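You operate a simulated robot arm through the tools that you are given. There is no shell and no other tool.

The job below is to be done with a simulated two-armed robot. You get a single attempt, and the scene is never put back.

## Task
Pick up the tank bottle from the right end of the print cart with one hand, pass it to the other hand and put it on the light rack top. Set down upright: tank bottle.

Only the result counts: the job must be done as asked and must still hold three seconds after the hand-in. Knocking over, shifting, dropping, spilling or breaking anything else fails it.

## Robot
Two 7-joint arms with two-finger parallel grippers on one trunk, on a base that moves. Base frame: it is fixed to the floor where the robot stands at the start and does not move with it; the origin is under the middle of the robot, x ahead of it, y to its left, z up; the surface under the hand at the start is at about z = 850. Lengths are in mm, angles in rad, forces in N, time in s.
The left shoulder is at the start at [30, 119, 935], the right one opposite. With the tool pointing down near the work surface each hand reaches from about 280 to 680 mm from the robot's upright axis, wherever it stands, measured 20 degrees to its own side. Places, roughly: light rack top [-100, -2900, 800]. Payload 3.43 kg a hand.
Tool frame (each hand has its own): the origin (TCP) lies between the finger pads and is the grasp point; the fingertips stand 30 mm ahead of it; z points along the fingers, y is the line along which they close. Largest opening 94 mm; finger width 28, thickness 10; the body of the gripper, 50 by 96 mm, starts 55 mm behind the TCP.
Orientation is that of the tool frame in the base frame, as a unit quaternion [x, y, z, w]. With the fingers straight down and closing along the base's y, the tool's x points along the base's -x, its y along +y and its z along -z.

## Interface
- The arms move only by the tool servo_tool. It takes "left_motion", "right_motion" or both (then of equal length, played together; a hand with none holds still); each is a list of rows, each a list of 3 entries, a list of its own where there are three numbers: the finger opening in mm, from 0 to 94, then the shift along the tool's x, y, z in mm, then the turn, a rotation vector about the tool's x, y, z in rad. In form: [[grip, [tx, ty, tz], [wx, wy, wz]], ...]. A call has 1 to 20 rows; each row is the pose to reach, as a shift and turn from the pose commanded when the call began, along the tool's axes at that moment. A row lasts 0.2 s, in which the tool goes at most 50 mm and 0.15 rad; a call with a longer step from one row to the next is refused whole, and so is a gripper value outside its range. Where a pose cannot be reached the arm comes as near as it can. A force on the tool above 40 N (or 10 N above the force at the start of the call, whichever is more), or a blocked arm, ends the call early, and 0.2 s more pass. The fingers move at their own pace (about 72 mm/s each) and stop on an object; they squeeze with about 42 N. The grip force told is the motor's: it shows also when the fingers shut on nothing. Time passes only in rows, and 0.2 s behind the last, so rows that repeat a pose let the fingers close. It gives the time, the measured TCP pose, the force on the tool (base axes), the opening and the grip force at its end, in the units of the frame above (readings bear some noise), with the torque about the TCP (base axes, N m) and any sound that the robot's microphone picked up.
- Cameras (640 x 400 px; columns grow to the right, rows downward): "scene" is now at [43.2, -29.7, 1641.2]; the picture's right is [-0.38, -0.92, 0.00], its down [-0.69, 0.29, -0.66] and it looks along [0.61, -0.25, -0.75] (base axes); focal length 284 px, centre (320, 200). "left" rides on the left gripper at [76, -14, -103] in its tool frame; the picture's right is [0.18, 0.98, 0.00], its down [-0.75, 0.14, -0.64] and it looks along [-0.63, 0.12, 0.77] (tool axes); focal length 243 px, centre (320, 200). "right" rides on the right gripper at [76, 14, -102] in its tool frame; the picture's right is [-0.18, 0.98, 0.00], its down [-0.75, -0.14, -0.64] and it looks along [-0.63, -0.12, 0.77] (tool axes); focal length 243 px, centre (320, 200). There is no depth. A picture from a camera that has moved, and an enlarged one, comes with that camera's place and axes in the base frame and with its lens.
- get_image(camera): a new picture of that camera. The clock stands still meanwhile.
- raise_lower(by): moves the trunk up (or, below 0, down) by that many mm; the arms and the scene camera ride with it, the base frame stays. It gives what a move gives, with no picture.
- base_move(legs): drives the robot by 1 to 6 legs, each [ahead, turn to the left] in mm and rad, along the robot's own axes; the way and the turn of a leg run together, so that a leg with both is an arc; at most 1500 mm and 3.142 rad a leg. The arms and the cameras ride along, it lands a little off, and it stops where it bumps. It gives what a move gives.
- pan_tilt(pan, tilt): turns the head with the scene camera to pan (to the left, within 2.496 rad either way) and tilt (down, from -0.506 to 1.204), counted from straight ahead of the robot. It gives what a move gives.
- zoom(camera, box): a new picture of the part [left, top, right, bottom] of that camera's present view, enlarged. The clock stands still meanwhile.
- finish_job(): hands the job in; it is judged then, once.

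Nothing tells you exact positions but the pictures and the camera data. Unless the task says otherwise, let go and move clear before handing in.

The tools are called after "Emit:" as name(argument=value, ...) on one line, values as JSON. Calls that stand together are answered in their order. servo_tool: Moves the arms, as the interface text tells. Its arguments: {"type":"object","properties":{"left_motion":{"type":"array","items":{"type":"array"}},"right_motion":{"type":"array","items":{"type":"array"}}},"required":[]} The other tools are called the same way: raise_lower (by) moves the trunk up or down; base_move (legs) drives the base; pan_tilt (pan, tilt) turns the head that bears the scene camera; get_image (camera) takes a picture; zoom (camera, box) takes an enlarged picture of a part of a camera's view; finish_job () hands the job in.

At the start:

```text
time: 0.0
left_position: [417.4, 102.9, 1105.1]
left_tool_rot: [0.0, 1.0, -0.001, -0.001]
left_contact_force: [0.5, -0.2, 0.1]
left_moment: [0.03, 0.0, -0.05]
left_grip_width: 93.9
left_grip_force: 0.0
right_position: [331.4, -273.2, 1120.5]
right_tool_rot: [0.0, 1.0, 0.0, 0.0]
right_contact_force: [0.7, 0.2, -0.9]
right_moment: [-0.02, 0.02, -0.01]
right_grip_width: 94.1
right_grip_force: 0.1
trunk travel left (down, up): [-200.0, 210.0]
robot x, y, heading: [-1.5, -0.8, 0.0]
head pan, tilt (commanded): [-0.391, 0.846]
```

scene: 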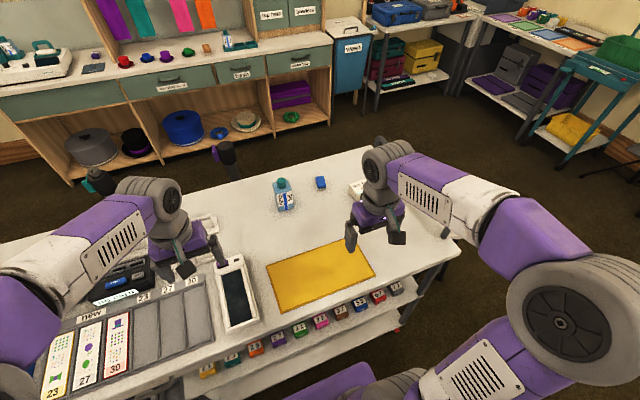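
right: 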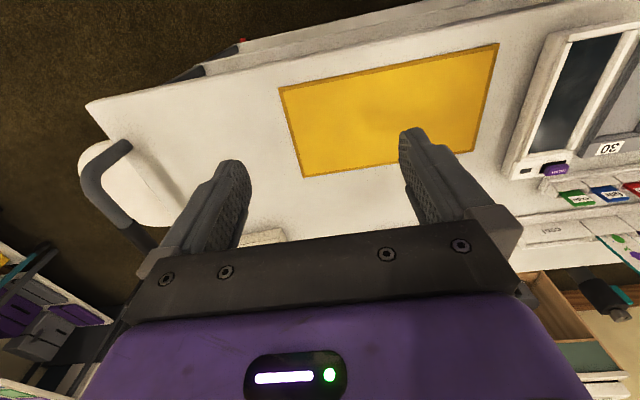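
left: 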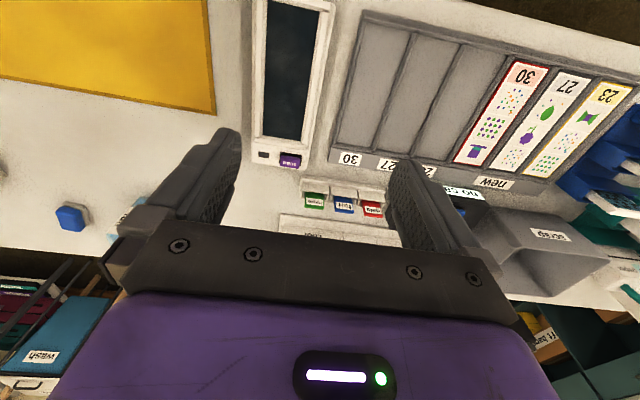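

I see the print cart in front of me with a small blue bottle with a teal cap near its far edge, and a white object behind the right gripper. I'll look closer before moving.

Emit:
zoom(camera="scene", box=[220, 140, 460, 290])

Emit:
zoom(camera="scene", box=[0, 0, 340, 180])

Emit:
zoom(camera="right", box=[60, 30, 360, 260])

```text
2.67 times, centred on (340, 215) of scene
camera zoom: at [43.2, -29.7, 1641.2], right [-0.38, -0.92, 0.0], down [-0.69, 0.29, -0.66], along [0.61, -0.25, -0.75], focal length 758 px, centre (267, 160)
```

zoom: 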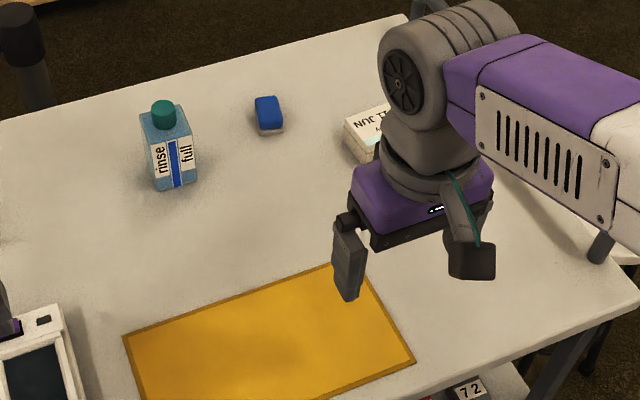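

```text
1.88 times, centred on (170, 90) of scene
camera zoom: at [43.2, -29.7, 1641.2], right [-0.38, -0.92, 0.0], down [-0.69, 0.29, -0.66], along [0.61, -0.25, -0.75], focal length 535 px, centre (602, 407)
```

zoom: 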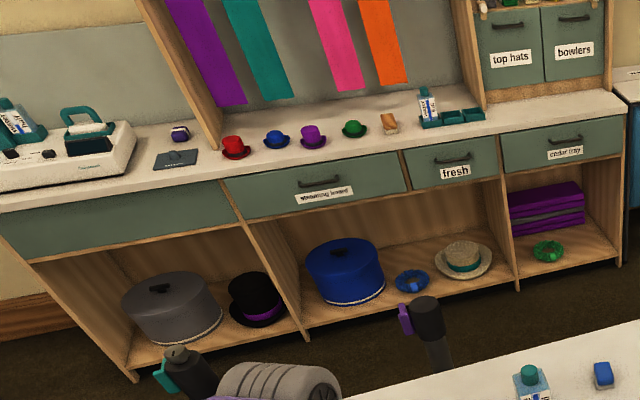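

```text
1.74 times, centred on (210, 145) of right
camera zoom: at [254.8, -259.3, 1222.4], right [0.18, 0.98, 0.0], down [0.75, -0.14, 0.64], along [0.63, -0.12, -0.77], focal length 422 px, centre (511, 296)
```

zoom: 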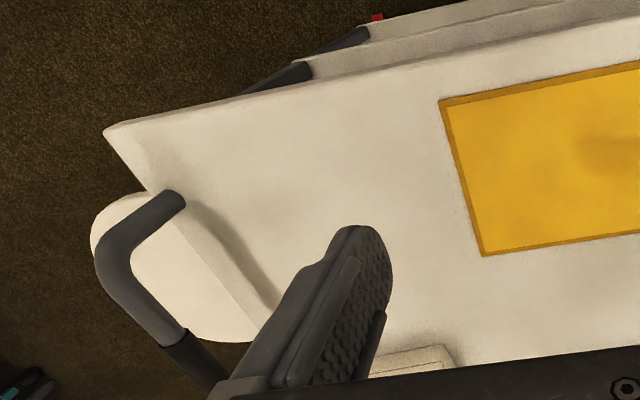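

A bottle labelled "rinse / full" stands toward the far side of the cart, and a labelled box is hidden behind the right arm. I'll look round with the head to find the light rack and check for other bottles.

Emit:
pan_tilt(pan=-1.5, tilt=0.4)

Emit:
get_image(camera="scene")

Emit:
pan_tilt(pan=-0.8, tilt=0.5)

Emit:
get_image(camera="scene")

Emit:
pan_tilt(pan=0.5, tilt=0.6)

Emit:
get_image(camera="scene")

Emit:
pan_tilt(pan=-2.2, tilt=0.4)

Emit:
get_image(camera="scene")

```text
time: 1.3
left_position: [416.9, 102.4, 1105.3]
left_tool_rot: [0.0, 1.0, 0.0, 0.0]
left_contact_force: [-0.6, -0.6, -0.3]
left_moment: [-0.03, -0.01, 0.0]
left_grip_width: 94.2
left_grip_force: 0.0
right_position: [331.7, -272.5, 1120.3]
right_tool_rot: [0.0, 1.0, 0.0, 0.0]
right_contact_force: [-0.5, 0.7, -0.4]
right_moment: [0.0, 0.01, 0.03]
right_grip_width: 93.9
right_grip_force: 0.1
trunk travel left (down, up): [-200.0, 210.0]
robot x, y, heading: [-0.0, -2.9, -0.001]
head pan, tilt (commanded): [-1.499, 0.4]
```

```text
taken
camera scene: at [-22.6, -92.2, 1680.0], right [-1.0, -0.07, 0.0], down [-0.03, 0.39, -0.92], along [0.07, -0.92, -0.39], focal length 284 px, centre (320, 200)
```

scene: 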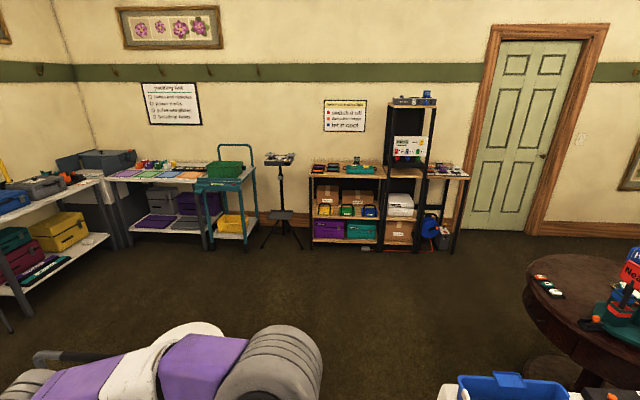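

```text
time: 2.4
left_position: [416.3, 102.4, 1106.2]
left_tool_rot: [-0.001, 1.0, 0.0, 0.001]
left_contact_force: [-0.2, 0.1, 0.0]
left_moment: [-0.03, -0.03, -0.02]
left_grip_width: 93.8
left_grip_force: 0.0
right_position: [331.8, -273.7, 1120.4]
right_tool_rot: [0.0, 1.0, 0.001, 0.0]
right_contact_force: [0.5, -0.6, 0.0]
right_moment: [0.02, -0.01, -0.03]
right_grip_width: 94.0
right_grip_force: 0.0
trunk travel left (down, up): [-200.0, 210.0]
robot x, y, heading: [1.0, 1.2, 0.002]
head pan, tilt (commanded): [-0.799, 0.499]
```

```text
taken
camera scene: at [34.1, -65.1, 1670.9], right [-0.72, -0.7, 0.0], down [-0.33, 0.34, -0.88], along [0.61, -0.63, -0.48], focal length 284 px, centre (320, 200)
```

scene: 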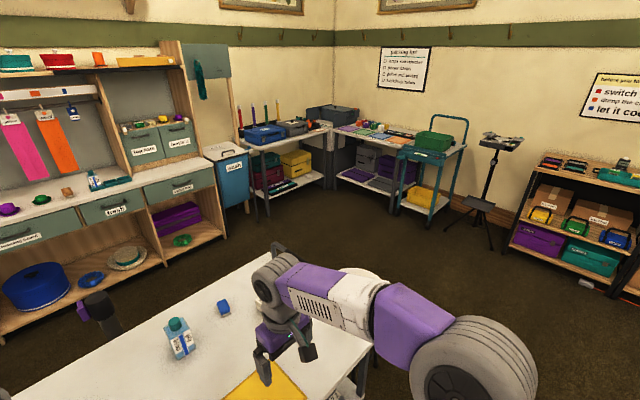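

```text
time: 3.9
left_position: [416.1, 103.4, 1106.5]
left_tool_rot: [0.0, 1.0, 0.0, 0.0]
left_contact_force: [0.0, -0.4, 1.1]
left_moment: [-0.03, 0.01, 0.0]
left_grip_width: 94.1
left_grip_force: 0.0
right_position: [330.9, -272.6, 1120.6]
right_tool_rot: [0.0, 1.0, 0.0, 0.0]
right_contact_force: [0.3, -0.5, -0.7]
right_moment: [0.0, 0.02, -0.01]
right_grip_width: 93.8
right_grip_force: 0.0
trunk travel left (down, up): [-200.0, 210.0]
robot x, y, heading: [1.2, 1.4, 0.004]
head pan, tilt (commanded): [0.499, 0.6]
```

```text
taken
camera scene: at [48.3, 42.4, 1661.8], right [0.48, -0.88, 0.0], down [-0.5, -0.27, -0.83], along [0.72, 0.39, -0.56], focal length 284 px, centre (320, 200)
```

scene: 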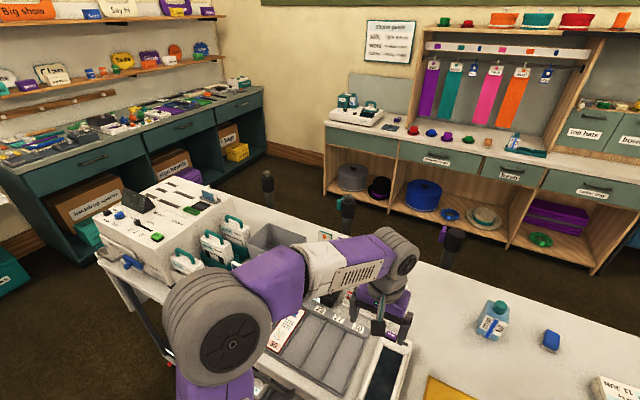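

```text
time: 6.3
left_position: [416.6, 102.5, 1106.7]
left_tool_rot: [-0.001, 1.0, 0.0, -0.001]
left_contact_force: [-0.4, -0.1, 0.5]
left_moment: [-0.02, -0.05, 0.01]
left_grip_width: 93.9
left_grip_force: 0.0
right_position: [331.7, -273.7, 1120.2]
right_tool_rot: [0.0, 1.0, 0.0, 0.0]
right_contact_force: [0.2, 0.5, 0.0]
right_moment: [0.01, -0.01, 0.0]
right_grip_width: 94.2
right_grip_force: 0.0
trunk travel left (down, up): [-200.0, 210.0]
robot x, y, heading: [0.9, 1.4, -0.001]
head pan, tilt (commanded): [-2.201, 0.4]
```

```text
taken
camera scene: at [-83.8, -74.7, 1680.0], right [-0.81, 0.59, 0.0], down [0.23, 0.31, -0.92], along [-0.54, -0.74, -0.39], focal length 284 px, centre (320, 200)
```

scene: 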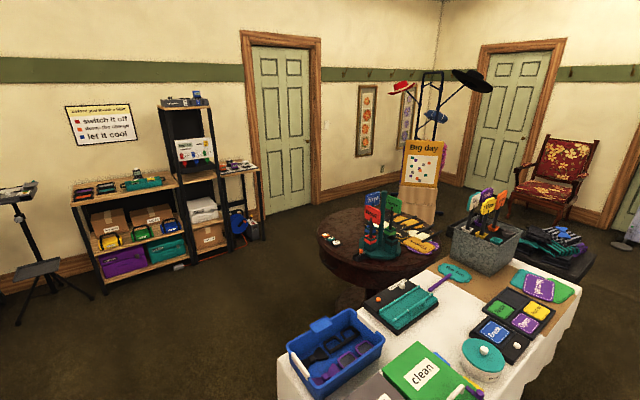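

The light rack is the wooden-topped shelf near the far wall to my right, with some items on top. I'll zoom on it and on the bottle.

Emit:
pan_tilt(pan=-1.55, tilt=0.3)

Emit:
zoom(camera="scene", box=[240, 100, 480, 250])

Emit:
pan_tilt(pan=-0.2, tilt=0.9)

Emit:
get_image(camera="scene")

Emit:
zoom(camera="scene", box=[240, 120, 400, 220])

```text
time: 7.3
left_position: [417.3, 102.1, 1106.6]
left_tool_rot: [0.001, 1.0, 0.0, 0.0]
left_contact_force: [1.2, -0.1, -0.2]
left_moment: [-0.04, 0.01, 0.05]
left_grip_width: 94.0
left_grip_force: 0.0
right_position: [331.8, -273.5, 1119.9]
right_tool_rot: [0.0, 1.0, 0.0, 0.0]
right_contact_force: [-0.6, -0.8, -0.8]
right_moment: [0.02, -0.02, -0.06]
right_grip_width: 94.1
right_grip_force: 0.0
trunk travel left (down, up): [-200.0, 210.0]
robot x, y, heading: [-0.2, -1.9, 0.003]
head pan, tilt (commanded): [-1.55, 0.3]
```

```text
2.67 times, centred on (360, 175) of scene
camera zoom: at [-27.4, -93.2, 1689.3], right [-1.0, -0.02, 0.0], down [-0.01, 0.3, -0.96], along [0.02, -0.95, -0.3], focal length 758 px, centre (213, 267)
```

zoom: 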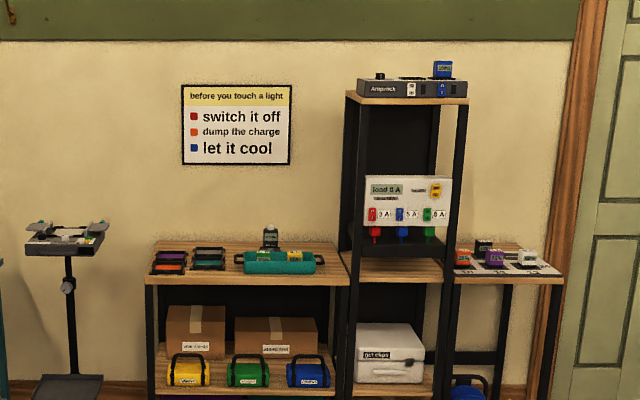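

```text
time: 8.8
left_position: [416.4, 103.2, 1105.8]
left_tool_rot: [0.001, 1.0, 0.0, 0.001]
left_contact_force: [0.2, -0.2, 0.1]
left_moment: [-0.01, 0.01, -0.02]
left_grip_width: 93.8
left_grip_force: 0.0
right_position: [331.4, -274.0, 1121.2]
right_tool_rot: [0.0, 1.0, 0.0, -0.001]
right_contact_force: [0.3, 0.5, 0.6]
right_moment: [0.0, 0.0, 0.02]
right_grip_width: 93.9
right_grip_force: 0.1
trunk travel left (down, up): [-200.0, 210.0]
robot x, y, heading: [1.5, 0.2, -0.002]
head pan, tilt (commanded): [-0.201, 0.901]
```

```text
taken
camera scene: at [44.7, -14.9, 1637.0], right [-0.2, -0.98, 0.0], down [-0.77, 0.16, -0.62], along [0.61, -0.12, -0.78], focal length 284 px, centre (320, 200)
```

scene: 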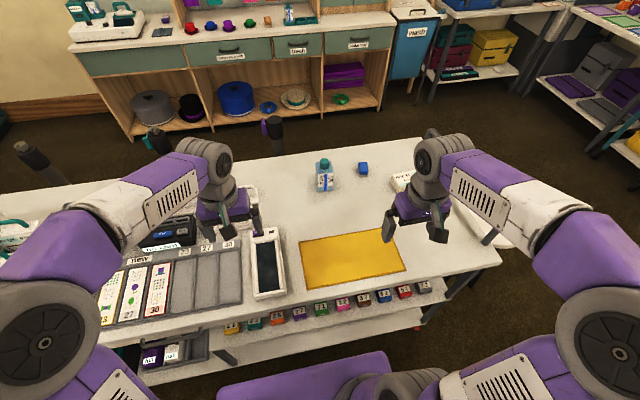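

```text
4.00 times, centred on (320, 170) of scene
camera zoom: at [44.7, -14.9, 1637.0], right [-0.2, -0.98, 0.0], down [-0.77, 0.16, -0.62], along [0.61, -0.12, -0.78], focal length 1138 px, centre (320, 320)
```

zoom: 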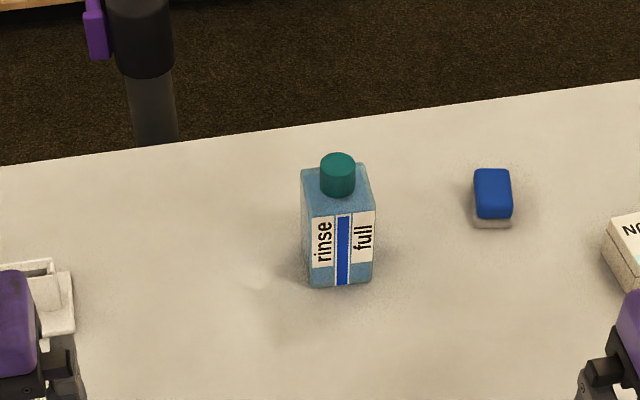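

The "rinse / full" bottle is the only bottle on the right half of the cart, at roughly [710, -165, 850]. The light rack's wooden top holds small trays, a teal tray and a dark bottle. I'll survey behind the robot and the floor for driving.

Emit:
pan_tilt(pan=-2.49, tilt=0.9)

Emit:
get_image(camera="scene")

Emit:
pan_tilt(pan=-1.8, tilt=0.9)

Emit:
get_image(camera="scene")

Emit:
pan_tilt(pan=2.49, tilt=0.8)

Emit:
get_image(camera="scene")

Emit:
pan_tilt(pan=0.0, tilt=1.2)

Emit:
get_image(camera="scene")

```text
time: 10.9
left_position: [416.2, 101.7, 1105.9]
left_tool_rot: [0.001, 1.0, 0.0, 0.0]
left_contact_force: [-0.2, 0.0, 0.1]
left_moment: [-0.03, -0.03, -0.02]
left_grip_width: 94.1
left_grip_force: 0.1
right_position: [331.9, -272.1, 1120.7]
right_tool_rot: [0.001, 1.0, 0.0, 0.0]
right_contact_force: [-0.2, -0.4, -0.2]
right_moment: [0.0, 0.0, 0.05]
right_grip_width: 94.1
right_grip_force: 0.0
trunk travel left (down, up): [-200.0, 210.0]
robot x, y, heading: [1.6, -0.7, -0.001]
head pan, tilt (commanded): [-2.491, 0.901]
```

```text
taken
camera scene: at [-89.3, -45.6, 1637.0], right [-0.61, 0.8, 0.0], down [0.62, 0.48, -0.62], along [-0.49, -0.38, -0.78], focal length 284 px, centre (320, 200)
```

scene: 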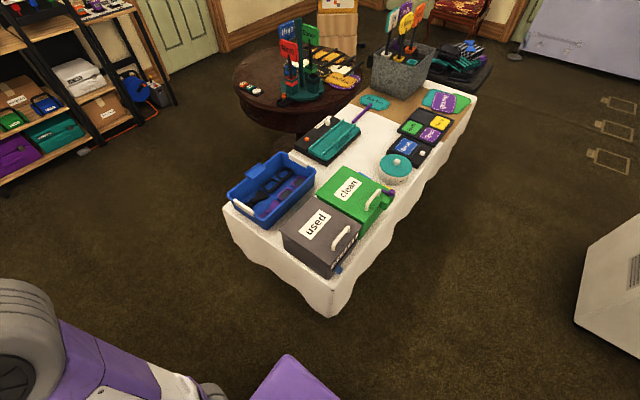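

```text
time: 12.0
left_position: [417.0, 103.1, 1105.3]
left_tool_rot: [0.0, 1.0, -0.001, 0.0]
left_contact_force: [-0.3, 0.6, -0.4]
left_moment: [0.01, 0.02, 0.01]
left_grip_width: 94.0
left_grip_force: 0.1
right_position: [331.5, -272.0, 1121.2]
right_tool_rot: [0.001, 1.0, 0.0, -0.001]
right_contact_force: [-0.2, 0.2, -0.2]
right_moment: [0.0, -0.01, -0.05]
right_grip_width: 93.9
right_grip_force: 0.1
trunk travel left (down, up): [-200.0, 210.0]
robot x, y, heading: [2.0, 1.1, -0.005]
head pan, tilt (commanded): [-1.799, 0.901]
```

```text
taken
camera scene: at [-46.5, -73.3, 1637.0], right [-0.97, 0.23, 0.0], down [0.18, 0.76, -0.62], along [-0.14, -0.6, -0.78], focal length 284 px, centre (320, 200)
```

scene: 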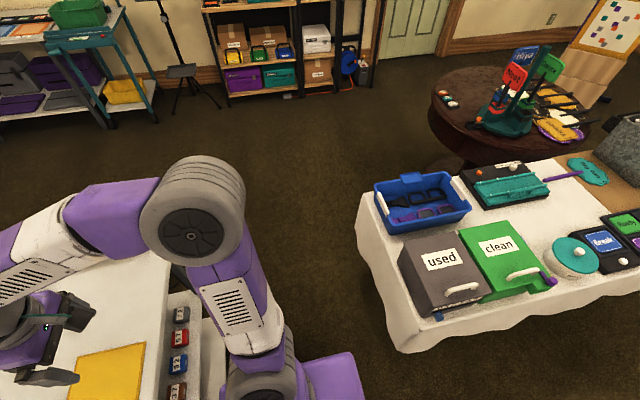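

```text
time: 15.5
left_position: [417.8, 102.8, 1106.7]
left_tool_rot: [0.001, 1.0, -0.001, 0.001]
left_contact_force: [0.9, 0.0, 0.2]
left_moment: [0.01, -0.01, -0.01]
left_grip_width: 93.9
left_grip_force: 0.0
right_position: [331.2, -273.8, 1121.5]
right_tool_rot: [0.0, 1.0, 0.0, 0.0]
right_contact_force: [-0.2, -0.1, 0.2]
right_moment: [0.01, 0.02, -0.03]
right_grip_width: 94.3
right_grip_force: 0.1
trunk travel left (down, up): [-200.0, 210.0]
robot x, y, heading: [-0.9, 2.3, 0.005]
head pan, tilt (commanded): [2.491, 0.799]
```

```text
taken
camera scene: at [-93.4, 49.1, 1644.9], right [0.61, 0.8, 0.0], down [0.57, -0.43, -0.7], along [-0.55, 0.42, -0.72], focal length 284 px, centre (320, 200)
```

scene: 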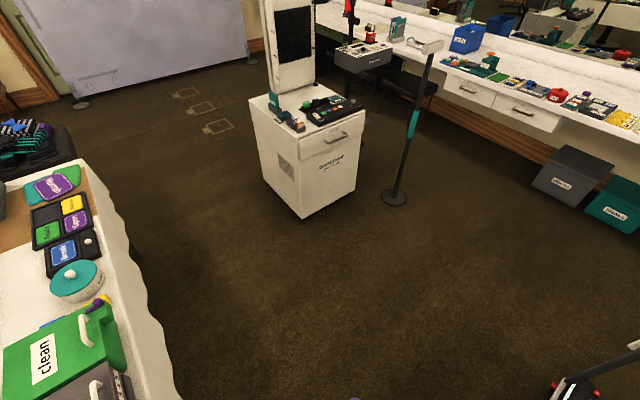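

```text
time: 17.7
left_position: [416.8, 102.6, 1106.6]
left_tool_rot: [0.0, 1.0, 0.0, 0.0]
left_contact_force: [0.3, -0.7, 0.2]
left_moment: [-0.06, 0.01, -0.02]
left_grip_width: 94.0
left_grip_force: 0.1
right_position: [330.8, -273.0, 1120.1]
right_tool_rot: [-0.001, 1.0, -0.001, 0.0]
right_contact_force: [0.2, 1.3, 0.1]
right_moment: [0.0, -0.02, 0.0]
right_grip_width: 93.8
right_grip_force: 0.0
trunk travel left (down, up): [-200.0, 210.0]
robot x, y, heading: [1.2, 1.8, 0.0]
head pan, tilt (commanded): [0.0, 1.201]
```

```text
taken
camera scene: at [26.6, 0.2, 1617.2], right [0.0, -1.0, 0.0], down [-0.93, 0.0, -0.36], along [0.36, 0.0, -0.93], focal length 284 px, centre (320, 200)
```

scene: 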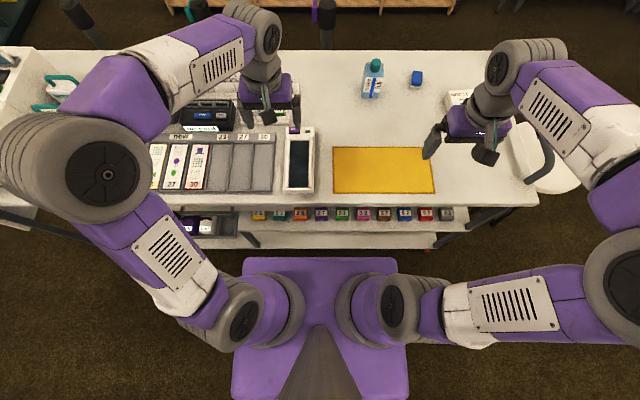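

Space around the robot is tight: a cloth-covered table sits behind and to the right, and the cart is close in front. I'll look down at my own base to judge clearance.

Emit:
zoom(camera="scene", box=[160, 220, 480, 400])

Emit:
pan_tilt(pan=-1.6, tilt=1.2)

Emit:
get_image(camera="scene")

Emit:
pan_tilt(pan=-2.49, tilt=1.2)

Emit:
get_image(camera="scene")

Emit:
pan_tilt(pan=2.3, tilt=1.2)

Emit:
get_image(camera="scene")

```text
2.00 times, centred on (320, 310) of scene
camera zoom: at [26.6, 0.2, 1617.2], right [0.0, -1.0, 0.0], down [-0.93, 0.0, -0.36], along [0.36, 0.0, -0.93], focal length 569 px, centre (320, -20)
```

zoom: 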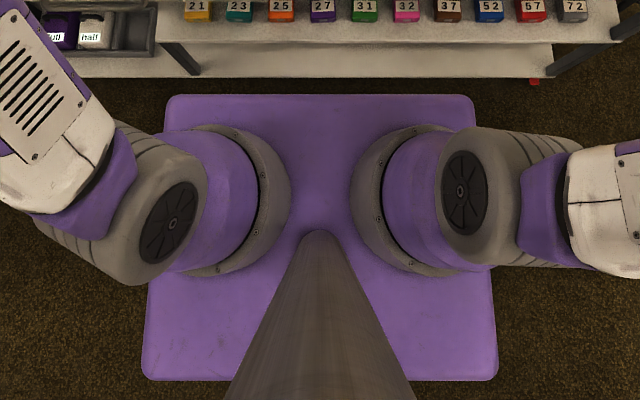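

```text
time: 19.4
left_position: [416.7, 102.8, 1104.5]
left_tool_rot: [-0.001, 1.0, 0.0, 0.0]
left_contact_force: [-0.3, -0.1, -0.6]
left_moment: [0.02, -0.01, 0.02]
left_grip_width: 93.9
left_grip_force: 0.1
right_position: [331.9, -273.7, 1121.1]
right_tool_rot: [0.0, 1.0, 0.0, 0.0]
right_contact_force: [-0.7, 0.4, 0.2]
right_moment: [0.02, 0.0, 0.02]
right_grip_width: 94.0
right_grip_force: 0.1
trunk travel left (down, up): [-200.0, 210.0]
robot x, y, heading: [-0.7, 0.8, -0.002]
head pan, tilt (commanded): [-1.6, 1.201]
```

```text
taken
camera scene: at [-30.9, -55.7, 1617.2], right [-1.0, 0.03, 0.0], down [0.03, 0.93, -0.36], along [-0.01, -0.36, -0.93], focal length 284 px, centre (320, 200)
```

scene: 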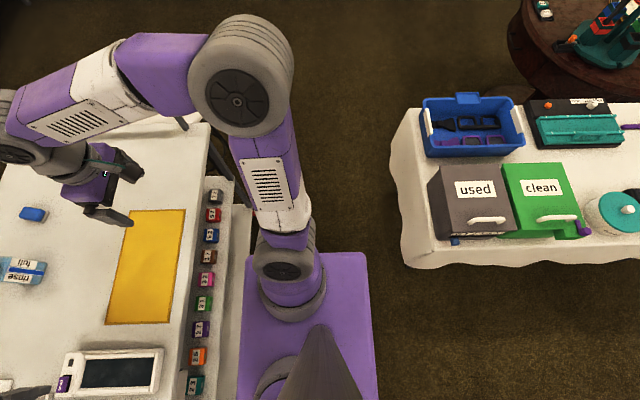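

```text
time: 20.6
left_position: [416.0, 103.9, 1106.3]
left_tool_rot: [0.001, 1.0, 0.0, 0.0]
left_contact_force: [-0.5, -0.8, 0.6]
left_moment: [-0.03, 0.0, -0.03]
left_grip_width: 93.8
left_grip_force: 0.1
right_position: [332.5, -272.5, 1120.1]
right_tool_rot: [0.0, 1.0, 0.0, 0.001]
right_contact_force: [1.2, -0.8, 0.0]
right_moment: [-0.03, 0.04, -0.02]
right_grip_width: 94.1
right_grip_force: 0.1
trunk travel left (down, up): [-200.0, 210.0]
robot x, y, heading: [-2.6, -0.5, 0.003]
head pan, tilt (commanded): [-2.491, 1.201]
```

```text
taken
camera scene: at [-73.7, -33.7, 1617.2], right [-0.61, 0.8, 0.0], down [0.74, 0.57, -0.36], along [-0.29, -0.22, -0.93], focal length 284 px, centre (320, 200)
```

scene: 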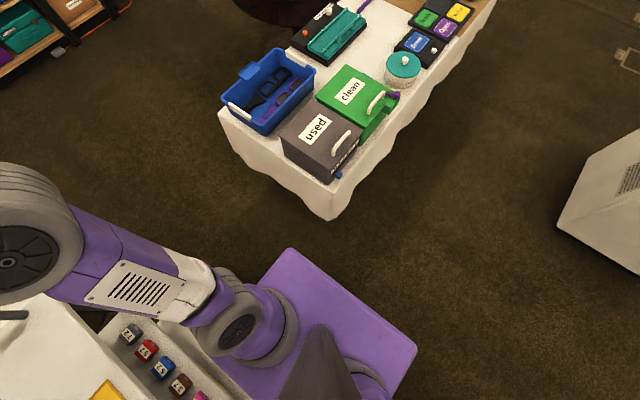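

```text
time: 24.4
left_position: [417.6, 103.1, 1106.1]
left_tool_rot: [0.0, 1.0, 0.0, 0.0]
left_contact_force: [0.2, 0.4, 0.2]
left_moment: [0.01, 0.01, -0.02]
left_grip_width: 94.2
left_grip_force: 0.2
right_position: [332.4, -274.0, 1120.8]
right_tool_rot: [-0.001, 1.0, 0.0, 0.0]
right_contact_force: [-0.2, -0.3, 0.7]
right_moment: [0.01, 0.01, -0.03]
right_grip_width: 94.0
right_grip_force: 0.1
trunk travel left (down, up): [-200.0, 210.0]
robot x, y, heading: [-0.9, -1.8, -0.004]
head pan, tilt (commanded): [2.3, 1.201]
```

```text
taken
camera scene: at [-66.5, 41.9, 1617.2], right [0.75, 0.67, 0.0], down [0.62, -0.69, -0.36], along [-0.24, 0.27, -0.93], focal length 284 px, centre (320, 200)
```

scene: 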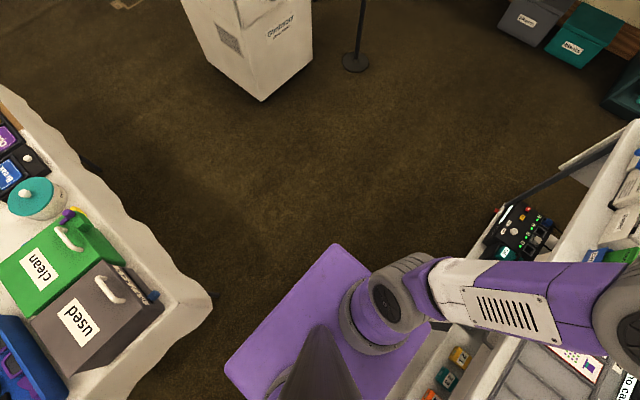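

The purple plate is just the trunk top, and the elbows ride above about z 1130, so turning is feasible later. I now bring the right hand, tilted 45° forward, to a viewing pose in front of the bottle.

Emit:
servo_tool(right_motion=[[94, [-28, 13, 15], [0, -0.098, 0]], [94, [-57, 27, 30], [0, -0.196, 0]], [94, [-86, 40, 45], [0, -0.294, 0]], [94, [-114, 54, 60], [0, -0.393, 0]], [94, [-143, 67, 75], [0, -0.491, 0]], [94, [-172, 81, 90], [0, -0.589, 0]], [94, [-200, 94, 105], [0, -0.687, 0]], [94, [-229, 108, 120], [0, -0.785, 0]], [94, [-229, 108, 120], [0, -0.785, 0]]])

Emit:
get_image(camera="right")

Emit:
pan_tilt(pan=-0.2, tilt=0.9)

Emit:
get_image(camera="scene")

```text
time: 26.4
left_position: [416.7, 104.0, 1106.7]
left_tool_rot: [0.0, 1.0, 0.0, 0.0]
left_contact_force: [-0.8, 0.4, 0.1]
left_moment: [-0.06, -0.02, -0.04]
left_grip_width: 94.1
left_grip_force: 0.0
right_position: [561.9, -164.6, 1000.2]
right_tool_rot: [0.0, 0.924, 0.0, 0.382]
right_contact_force: [0.2, 0.4, 0.3]
right_moment: [-0.02, -0.01, -0.03]
right_grip_width: 93.9
right_grip_force: 0.1
trunk travel left (down, up): [-200.0, 210.0]
robot x, y, heading: [-1.0, -2.8, -0.001]
head pan, tilt (commanded): [2.3, 1.201]
```

```text
taken
camera right: at [435.0, -150.5, 1018.5], right [0.13, 0.98, 0.13], down [0.08, -0.14, 0.99], along [0.99, -0.12, -0.1], focal length 243 px, centre (320, 200)
```

right: 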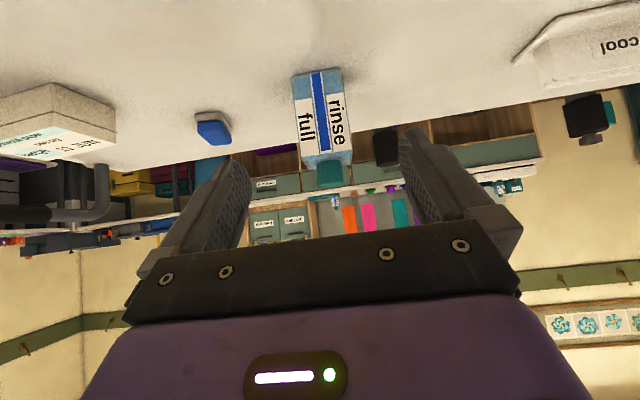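

```text
time: 28.6
left_position: [417.9, 101.7, 1105.5]
left_tool_rot: [0.0, 1.0, 0.0, -0.001]
left_contact_force: [0.6, -0.1, 0.0]
left_moment: [0.02, -0.02, -0.01]
left_grip_width: 93.8
left_grip_force: 0.0
right_position: [561.7, -165.6, 1001.0]
right_tool_rot: [0.001, 0.924, 0.0, 0.382]
right_contact_force: [0.2, -0.8, 0.4]
right_moment: [0.01, -0.02, -0.01]
right_grip_width: 94.1
right_grip_force: 0.1
trunk travel left (down, up): [-200.0, 210.0]
robot x, y, heading: [-1.2, 1.9, 0.002]
head pan, tilt (commanded): [-0.201, 0.901]
```

```text
taken
camera scene: at [44.7, -14.8, 1637.0], right [-0.2, -0.98, 0.0], down [-0.77, 0.16, -0.62], along [0.61, -0.12, -0.78], focal length 284 px, centre (320, 200)
```

scene: 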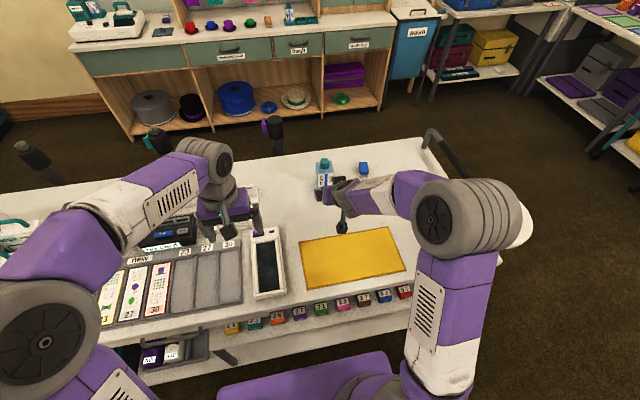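

The right camera now sees the bottle upside down in its picture, full front face. I'll zoom to measure it.

Emit:
zoom(camera="right", box=[260, 50, 380, 200])

Emit:
zoom(camera="scene", box=[280, 130, 440, 230])

```text
2.67 times, centred on (320, 125) of right
camera zoom: at [435.4, -151.3, 1018.3], right [0.13, 0.98, 0.13], down [0.08, -0.14, 0.99], along [0.99, -0.12, -0.1], focal length 647 px, centre (320, 400)
```

zoom: 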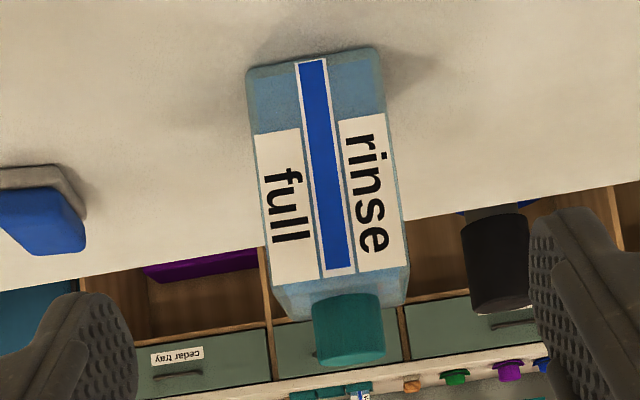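

```text
4.00 times, centred on (360, 180) of scene
camera zoom: at [44.7, -14.8, 1637.0], right [-0.2, -0.98, 0.0], down [-0.77, 0.16, -0.62], along [0.61, -0.12, -0.78], focal length 1138 px, centre (160, 280)
```

zoom: 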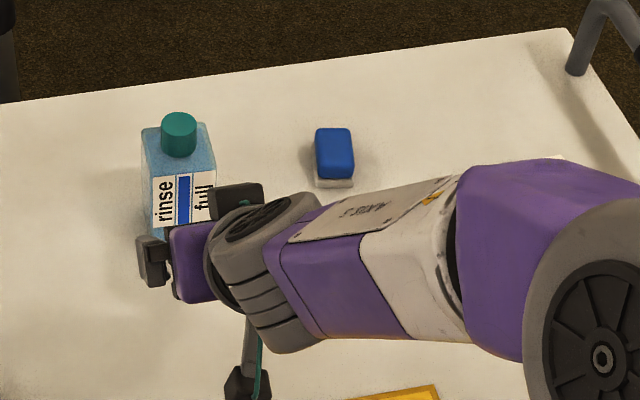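

The bottle is about 56 mm square, 130 mm tall with cap, centre near [718, -165], standing on z≈847 with its faces lined up with the axes. I'll tilt slightly flatter and advance to a pre-grasp along the fingers.

Emit:
servo_tool(right_motion=[[94, [-4, 0, 23], [0, -0.047, 0]], [94, [-8, 0, 47], [0, -0.094, 0]], [94, [-11.7, 0, 70.4], [0, -0.14, 0]], [94, [-11.7, 0, 70.4], [0, -0.14, 0]]])

Emit:
get_image(camera="right")

Emit:
zoom(camera="scene", box=[280, 130, 440, 230])

```text
time: 29.6
left_position: [417.5, 103.4, 1105.3]
left_tool_rot: [0.0, 1.0, 0.0, 0.0]
left_contact_force: [0.2, -0.1, -0.2]
left_moment: [-0.01, -0.01, 0.03]
left_grip_width: 94.0
left_grip_force: 0.1
right_position: [620.3, -164.9, 959.2]
right_tool_rot: [0.0, 0.894, 0.0, 0.448]
right_contact_force: [1.1, -0.3, -0.4]
right_moment: [-0.05, -0.01, 0.03]
right_grip_width: 94.2
right_grip_force: 0.1
trunk travel left (down, up): [-200.0, 210.0]
robot x, y, heading: [-1.8, 1.1, 0.001]
head pan, tilt (commanded): [-0.201, 0.901]
```

```text
taken
camera right: at [491.7, -150.9, 959.2], right [0.11, 0.98, 0.15], down [-0.06, -0.14, 0.99], along [0.99, -0.12, 0.04], focal length 243 px, centre (320, 200)
```

right: 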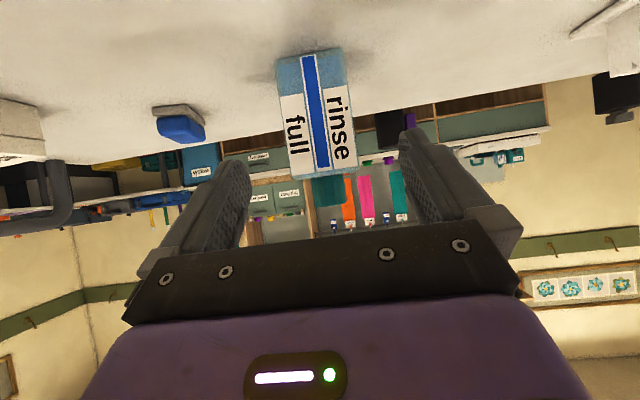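

```text
4.00 times, centred on (360, 180) of scene
camera zoom: at [44.0, -14.5, 1637.1], right [-0.2, -0.98, 0.0], down [-0.77, 0.16, -0.62], along [0.61, -0.12, -0.78], focal length 1138 px, centre (160, 280)
```

zoom: 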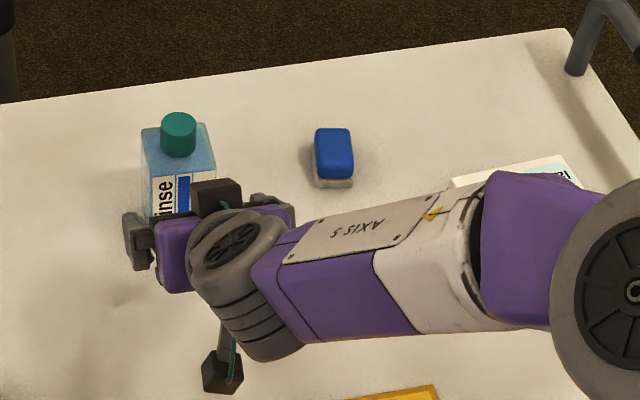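

Bottle and gripper line up; I'll align for the bottle's small yaw and slide in around it.

Emit:
servo_tool(right_motion=[[94, [0, -1, 22], [0.012, 0, 0.009]], [94, [-0.5, -1.5, 45], [0.024, 0, 0.018]], [94, [-1, -2, 67], [0.036, 0, 0.027]], [94, [-1.3, -2, 90], [0.048, 0, 0.036]], [94, [-1.6, -2, 112], [0.048, 0, 0.036]], [94, [-1.6, -2, 112], [0.048, 0, 0.036]]])

Emit:
get_image(camera="right")

Emit:
zoom(camera="scene", box=[280, 130, 440, 230])

```text
time: 31.0
left_position: [417.6, 103.3, 1107.2]
left_tool_rot: [-0.001, 1.0, -0.001, 0.0]
left_contact_force: [-1.0, -0.1, -0.3]
left_moment: [0.0, 0.02, 0.0]
left_grip_width: 94.0
left_grip_force: 0.1
right_position: [709.4, -167.9, 894.4]
right_tool_rot: [0.027, 0.895, -0.014, 0.446]
right_contact_force: [-0.7, -0.5, -0.4]
right_moment: [0.0, 0.0, 0.02]
right_grip_width: 94.1
right_grip_force: 0.0
trunk travel left (down, up): [-200.0, 210.0]
robot x, y, heading: [2.0, -0.7, 0.001]
head pan, tilt (commanded): [-0.201, 0.901]
```

```text
taken
camera right: at [581.9, -146.4, 894.0], right [0.17, 0.97, 0.15], down [-0.07, -0.14, 0.99], along [0.98, -0.18, 0.04], focal length 243 px, centre (320, 200)
```

right: 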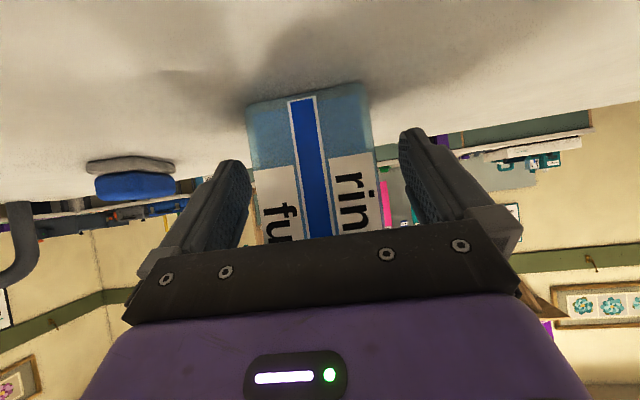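

```text
4.00 times, centred on (360, 180) of scene
camera zoom: at [44.3, -14.8, 1637.0], right [-0.2, -0.98, 0.0], down [-0.77, 0.16, -0.62], along [0.61, -0.12, -0.78], focal length 1138 px, centre (160, 280)
```

zoom: 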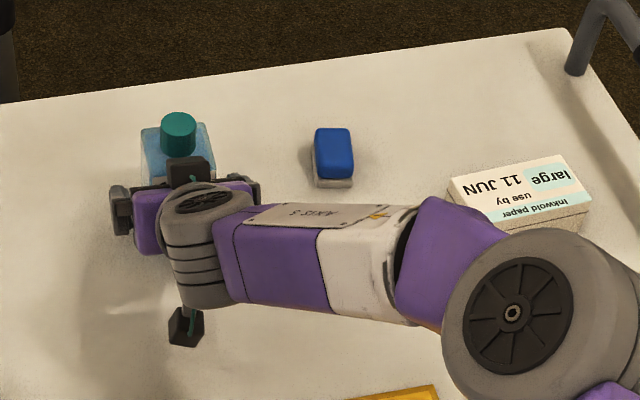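

The bottle sits between the open fingers, about 3 mm off centre. I'll correct, go in 7 mm more, and close.

Emit:
servo_tool(right_motion=[[94, [-4.2, -3, 5.6], [0, 0, 0]], [94, [-4.2, -3, 5.6], [0, 0, 0]], [50, [-4.2, -3, 5.6], [0, 0, 0]], [30, [-4.2, -3, 5.6], [0, 0, 0]], [30, [-4.2, -3, 5.6], [0, 0, 0]], [30, [-4.2, -3, 5.6], [0, 0, 0]]])

Emit:
get_image(camera="right")

```text
time: 32.4
left_position: [415.6, 102.9, 1106.3]
left_tool_rot: [0.0, 1.0, 0.001, 0.0]
left_contact_force: [0.0, 0.0, -0.5]
left_moment: [0.01, 0.03, -0.02]
left_grip_width: 94.2
left_grip_force: 0.1
right_position: [716.9, -171.3, 893.6]
right_tool_rot: [0.027, 0.895, -0.014, 0.446]
right_contact_force: [-0.1, 1.7, -0.1]
right_moment: [0.07, -0.02, 0.0]
right_grip_width: 62.0
right_grip_force: 41.8
trunk travel left (down, up): [-200.0, 210.0]
robot x, y, heading: [-0.6, 0.1, -0.0]
head pan, tilt (commanded): [-0.201, 0.901]
```

```text
taken
camera right: at [588.7, -149.4, 893.4], right [0.17, 0.97, 0.15], down [-0.07, -0.14, 0.99], along [0.98, -0.18, 0.04], focal length 243 px, centre (320, 200)
```

right: 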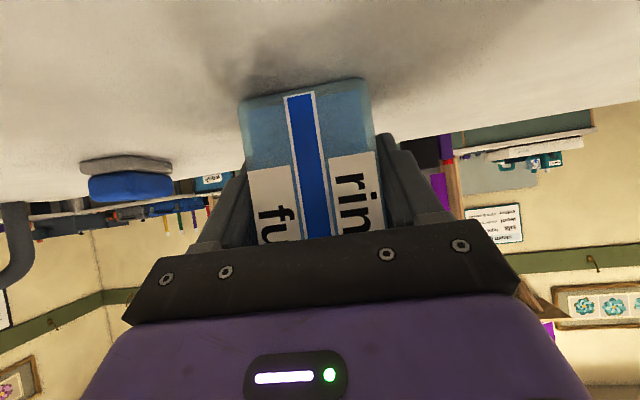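

Gripped at 62 mm with full force. I'll lift straight up gently and check.

Emit:
servo_tool(right_motion=[[30, [-12, 0, -9], [0, 0, 0]], [30, [-28, 0, -21], [0, 0, 0]], [30, [-48, 0, -36], [0, 0, 0]], [30, [-64, 0, -48], [0, 0, 0]], [30, [-64, 0, -48], [0, 0, 0]]])

Emit:
get_image(camera="right")

Emit:
get_image(camera="scene")

```text
time: 33.6
left_position: [418.3, 102.4, 1105.3]
left_tool_rot: [0.0, 1.0, -0.001, 0.0]
left_contact_force: [-0.8, 0.0, -0.4]
left_moment: [-0.02, -0.03, 0.01]
left_grip_width: 94.0
left_grip_force: 0.0
right_position: [716.3, -169.4, 973.4]
right_tool_rot: [0.027, 0.895, -0.014, 0.446]
right_contact_force: [0.5, 0.5, -3.4]
right_moment: [0.01, 0.03, -0.01]
right_grip_width: 62.0
right_grip_force: 42.5
trunk travel left (down, up): [-200.0, 210.0]
robot x, y, heading: [-1.4, 3.3, 0.0]
head pan, tilt (commanded): [-0.201, 0.901]
```

```text
taken
camera right: at [588.6, -148.8, 973.9], right [0.17, 0.97, 0.15], down [-0.07, -0.14, 0.99], along [0.98, -0.18, 0.04], focal length 243 px, centre (320, 200)
```

right: 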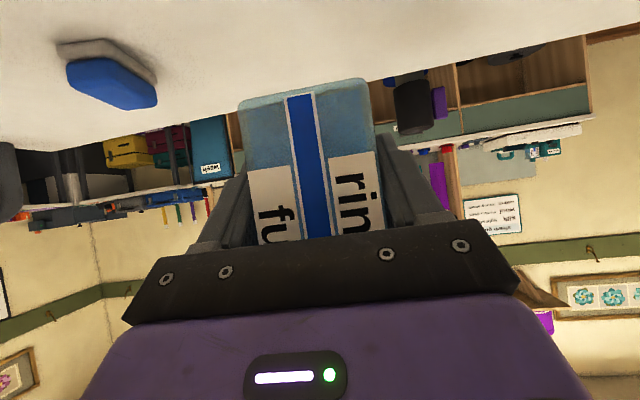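

```text
taken
camera scene: at [45.2, -15.0, 1637.0], right [-0.2, -0.98, 0.0], down [-0.77, 0.16, -0.62], along [0.61, -0.12, -0.78], focal length 284 px, centre (320, 200)
```

scene: 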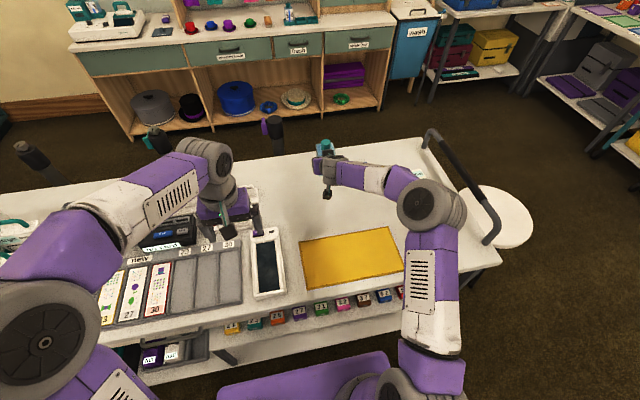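

The bottle is held and lifted cleanly (about 0.35 kg). Next I retract the right hand toward me and move the left hand up and aside, turning it so its camera faces away from the right arm.

Emit:
servo_tool(left_motion=[[94, [-1, 9, -7], [0, 0, 0.131]], [94, [-2, 16, -12], [0, 0, 0.262]], [94, [-3, 24, -18], [0, 0, 0.393]], [94, [-4, 32, -25], [0, 0, 0.524]], [94, [-5, 40, -31], [0, 0, 0.655]], [94, [-6, 48, -37], [0, 0, 0.785]], [94, [-7, 57, -43], [0, 0, 0.916]], [94, [-8, 65, -49], [0, 0, 1.047]], [94, [-9, 73, -56], [0, 0, 1.178]], [94, [-11, 81, -62], [0, 0, 1.309]], [94, [-12, 89, -68], [0, 0, 1.44]], [94, [-13, 97, -74], [0, 0, 1.571]], [94, [-13, 97, -74], [0, 0, 1.571]]], right_motion=[[30, [5.6, -1, -18], [0, 0, 0]], [30, [11.3, -2, -36.5], [0, 0, 0]], [30, [17, -3.2, -54.7], [0, 0, 0]], [30, [22.6, -4.3, -73], [0, 0, 0]], [30, [28.3, -5.4, -91.2], [0, 0, 0]], [30, [33.9, -6.5, -109.4], [0, 0, 0]], [30, [39.6, -7.6, -127.6], [0, 0, 0]], [30, [45.2, -8.7, -145.9], [0, 0, 0]], [30, [50.9, -9.8, -164.1], [0, 0, 0]], [30, [56.5, -10.8, -182.3], [0, 0, 0]], [30, [62.2, -12, -200.6], [0, 0, 0]], [30, [67.8, -13, -218.8], [0, 0, 0]], [30, [67.8, -13, -218.8], [0, 0, 0]]])

Emit:
get_image(camera="scene")

Emit:
get_image(camera="left")

```text
time: 36.4
left_position: [430.7, 200.2, 1180.6]
left_tool_rot: [0.707, 0.707, 0.0, 0.0]
left_contact_force: [0.8, 0.2, 0.2]
left_moment: [-0.01, -0.01, -0.03]
left_grip_width: 94.0
left_grip_force: 0.0
right_position: [499.1, -169.9, 1050.1]
right_tool_rot: [0.028, 0.894, -0.014, 0.446]
right_contact_force: [-0.3, 0.6, -2.5]
right_moment: [0.01, 0.02, 0.0]
right_grip_width: 61.9
right_grip_force: 42.6
trunk travel left (down, up): [-200.0, 210.0]
robot x, y, heading: [-1.5, -0.1, 0.001]
head pan, tilt (commanded): [-0.201, 0.901]
```

```text
taken
camera scene: at [45.4, -15.2, 1637.0], right [-0.2, -0.98, 0.0], down [-0.77, 0.16, -0.62], along [0.61, -0.12, -0.78], focal length 284 px, centre (320, 200)
```

scene: 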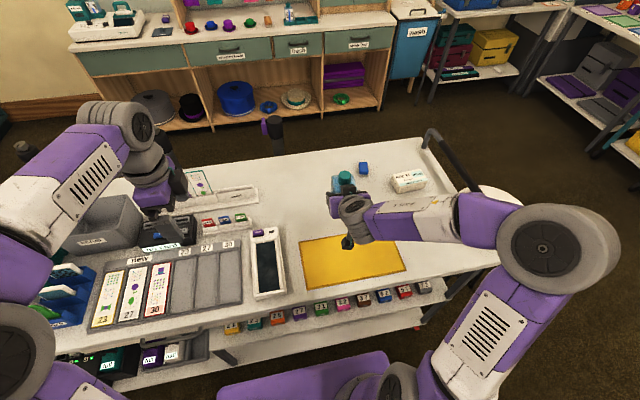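

```text
taken
camera left: at [415.4, 275.7, 1282.2], right [0.98, 0.18, 0.0], down [0.14, -0.75, 0.64], along [0.12, -0.63, -0.77], focal length 243 px, centre (320, 200)
```

left: 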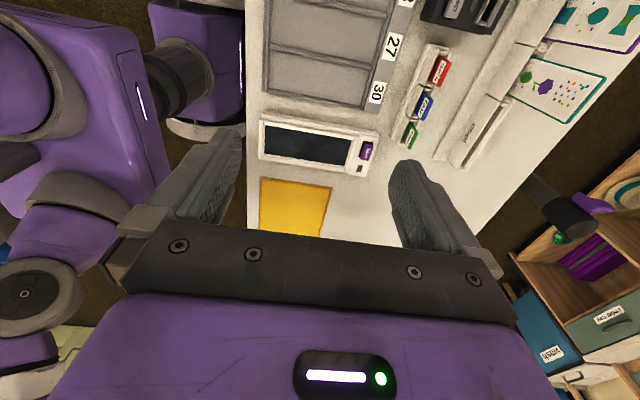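

Both hands are where I wanted them. Now I swing the right hand to point to the left (+y), keeping the bottle upright, at about [430, 0, 1050].

Emit:
servo_tool(right_motion=[[30, [4, 13.6, -5.3], [-0.1087, 0, -0.0815]], [30, [7.9, 27.2, -10.5], [-0.2173, 0, -0.163]], [30, [11.9, 40.9, -15.8], [-0.326, 0, -0.2445]], [30, [15.8, 54.5, -21.1], [-0.4347, 0, -0.326]], [30, [19.8, 68.1, -26.3], [-0.5433, 0, -0.4075]], [30, [23.7, 81.7, -31.6], [-0.652, 0, -0.489]], [30, [27.7, 95.4, -36.9], [-0.7607, 0, -0.5705]], [30, [31.6, 109, -42.1], [-0.8693, 0, -0.652]], [30, [35.6, 122.6, -47.4], [-0.978, 0, -0.7335]], [30, [39.5, 136.2, -52.7], [-1.0867, 0, -0.815]], [30, [43.5, 149.9, -57.9], [-1.1953, 0, -0.8965]], [30, [47.4, 163.5, -63.2], [-1.304, 0, -0.978]], [30, [47.4, 163.5, -63.2], [-1.304, 0, -0.978]]])

Emit:
get_image(camera="scene")

Emit:
get_image(camera="left")

Emit:
get_image(camera="right")

```text
time: 39.2
left_position: [429.8, 199.3, 1181.6]
left_tool_rot: [0.707, 0.707, -0.001, 0.0]
left_contact_force: [0.0, -0.1, 0.4]
left_moment: [-0.01, -0.01, 0.0]
left_grip_width: 94.0
left_grip_force: 0.0
right_position: [431.3, -4.3, 1050.3]
right_tool_rot: [-0.632, 0.633, 0.317, 0.315]
right_contact_force: [-0.3, 0.2, -2.5]
right_moment: [-0.01, 0.0, 0.01]
right_grip_width: 62.1
right_grip_force: 41.9
trunk travel left (down, up): [-200.0, 210.0]
robot x, y, heading: [-2.1, 1.0, -0.002]
head pan, tilt (commanded): [-0.201, 0.901]
```

```text
taken
camera scene: at [44.6, -15.2, 1637.0], right [-0.2, -0.98, 0.0], down [-0.77, 0.16, -0.62], along [0.61, -0.12, -0.78], focal length 284 px, centre (320, 200)
```

scene: 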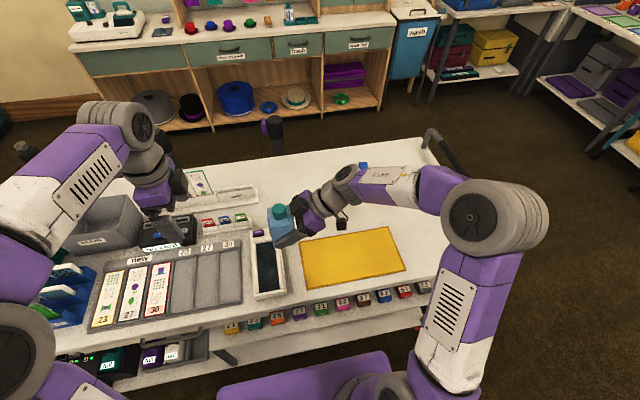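

```text
taken
camera left: at [414.6, 275.5, 1282.4], right [0.98, 0.18, 0.0], down [0.14, -0.75, 0.64], along [0.12, -0.63, -0.77], focal length 243 px, centre (320, 200)
```

left: 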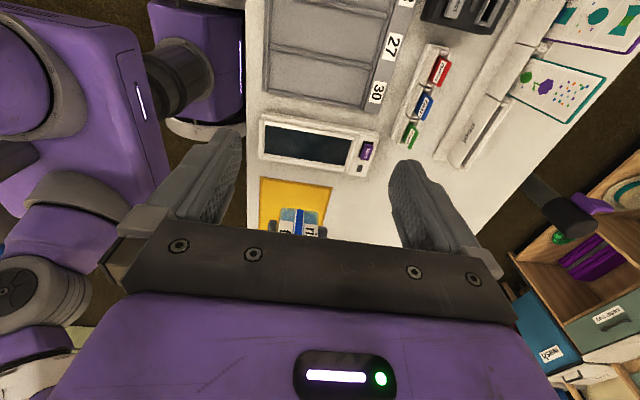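

```text
taken
camera right: at [416.9, -131.6, 1050.2], right [-0.98, 0.11, 0.15], down [0.14, -0.06, 0.99], along [0.12, 0.99, 0.04], focal length 243 px, centre (320, 200)
```

right: 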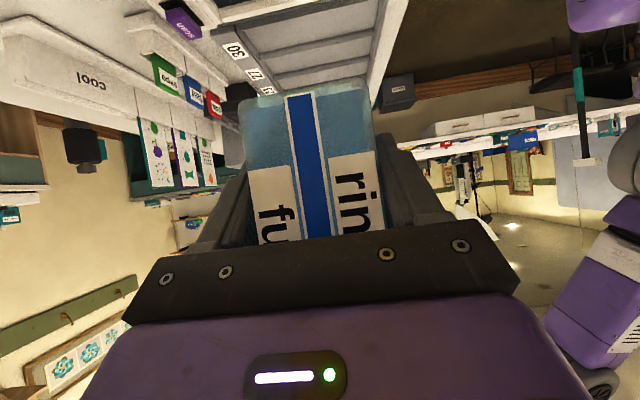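

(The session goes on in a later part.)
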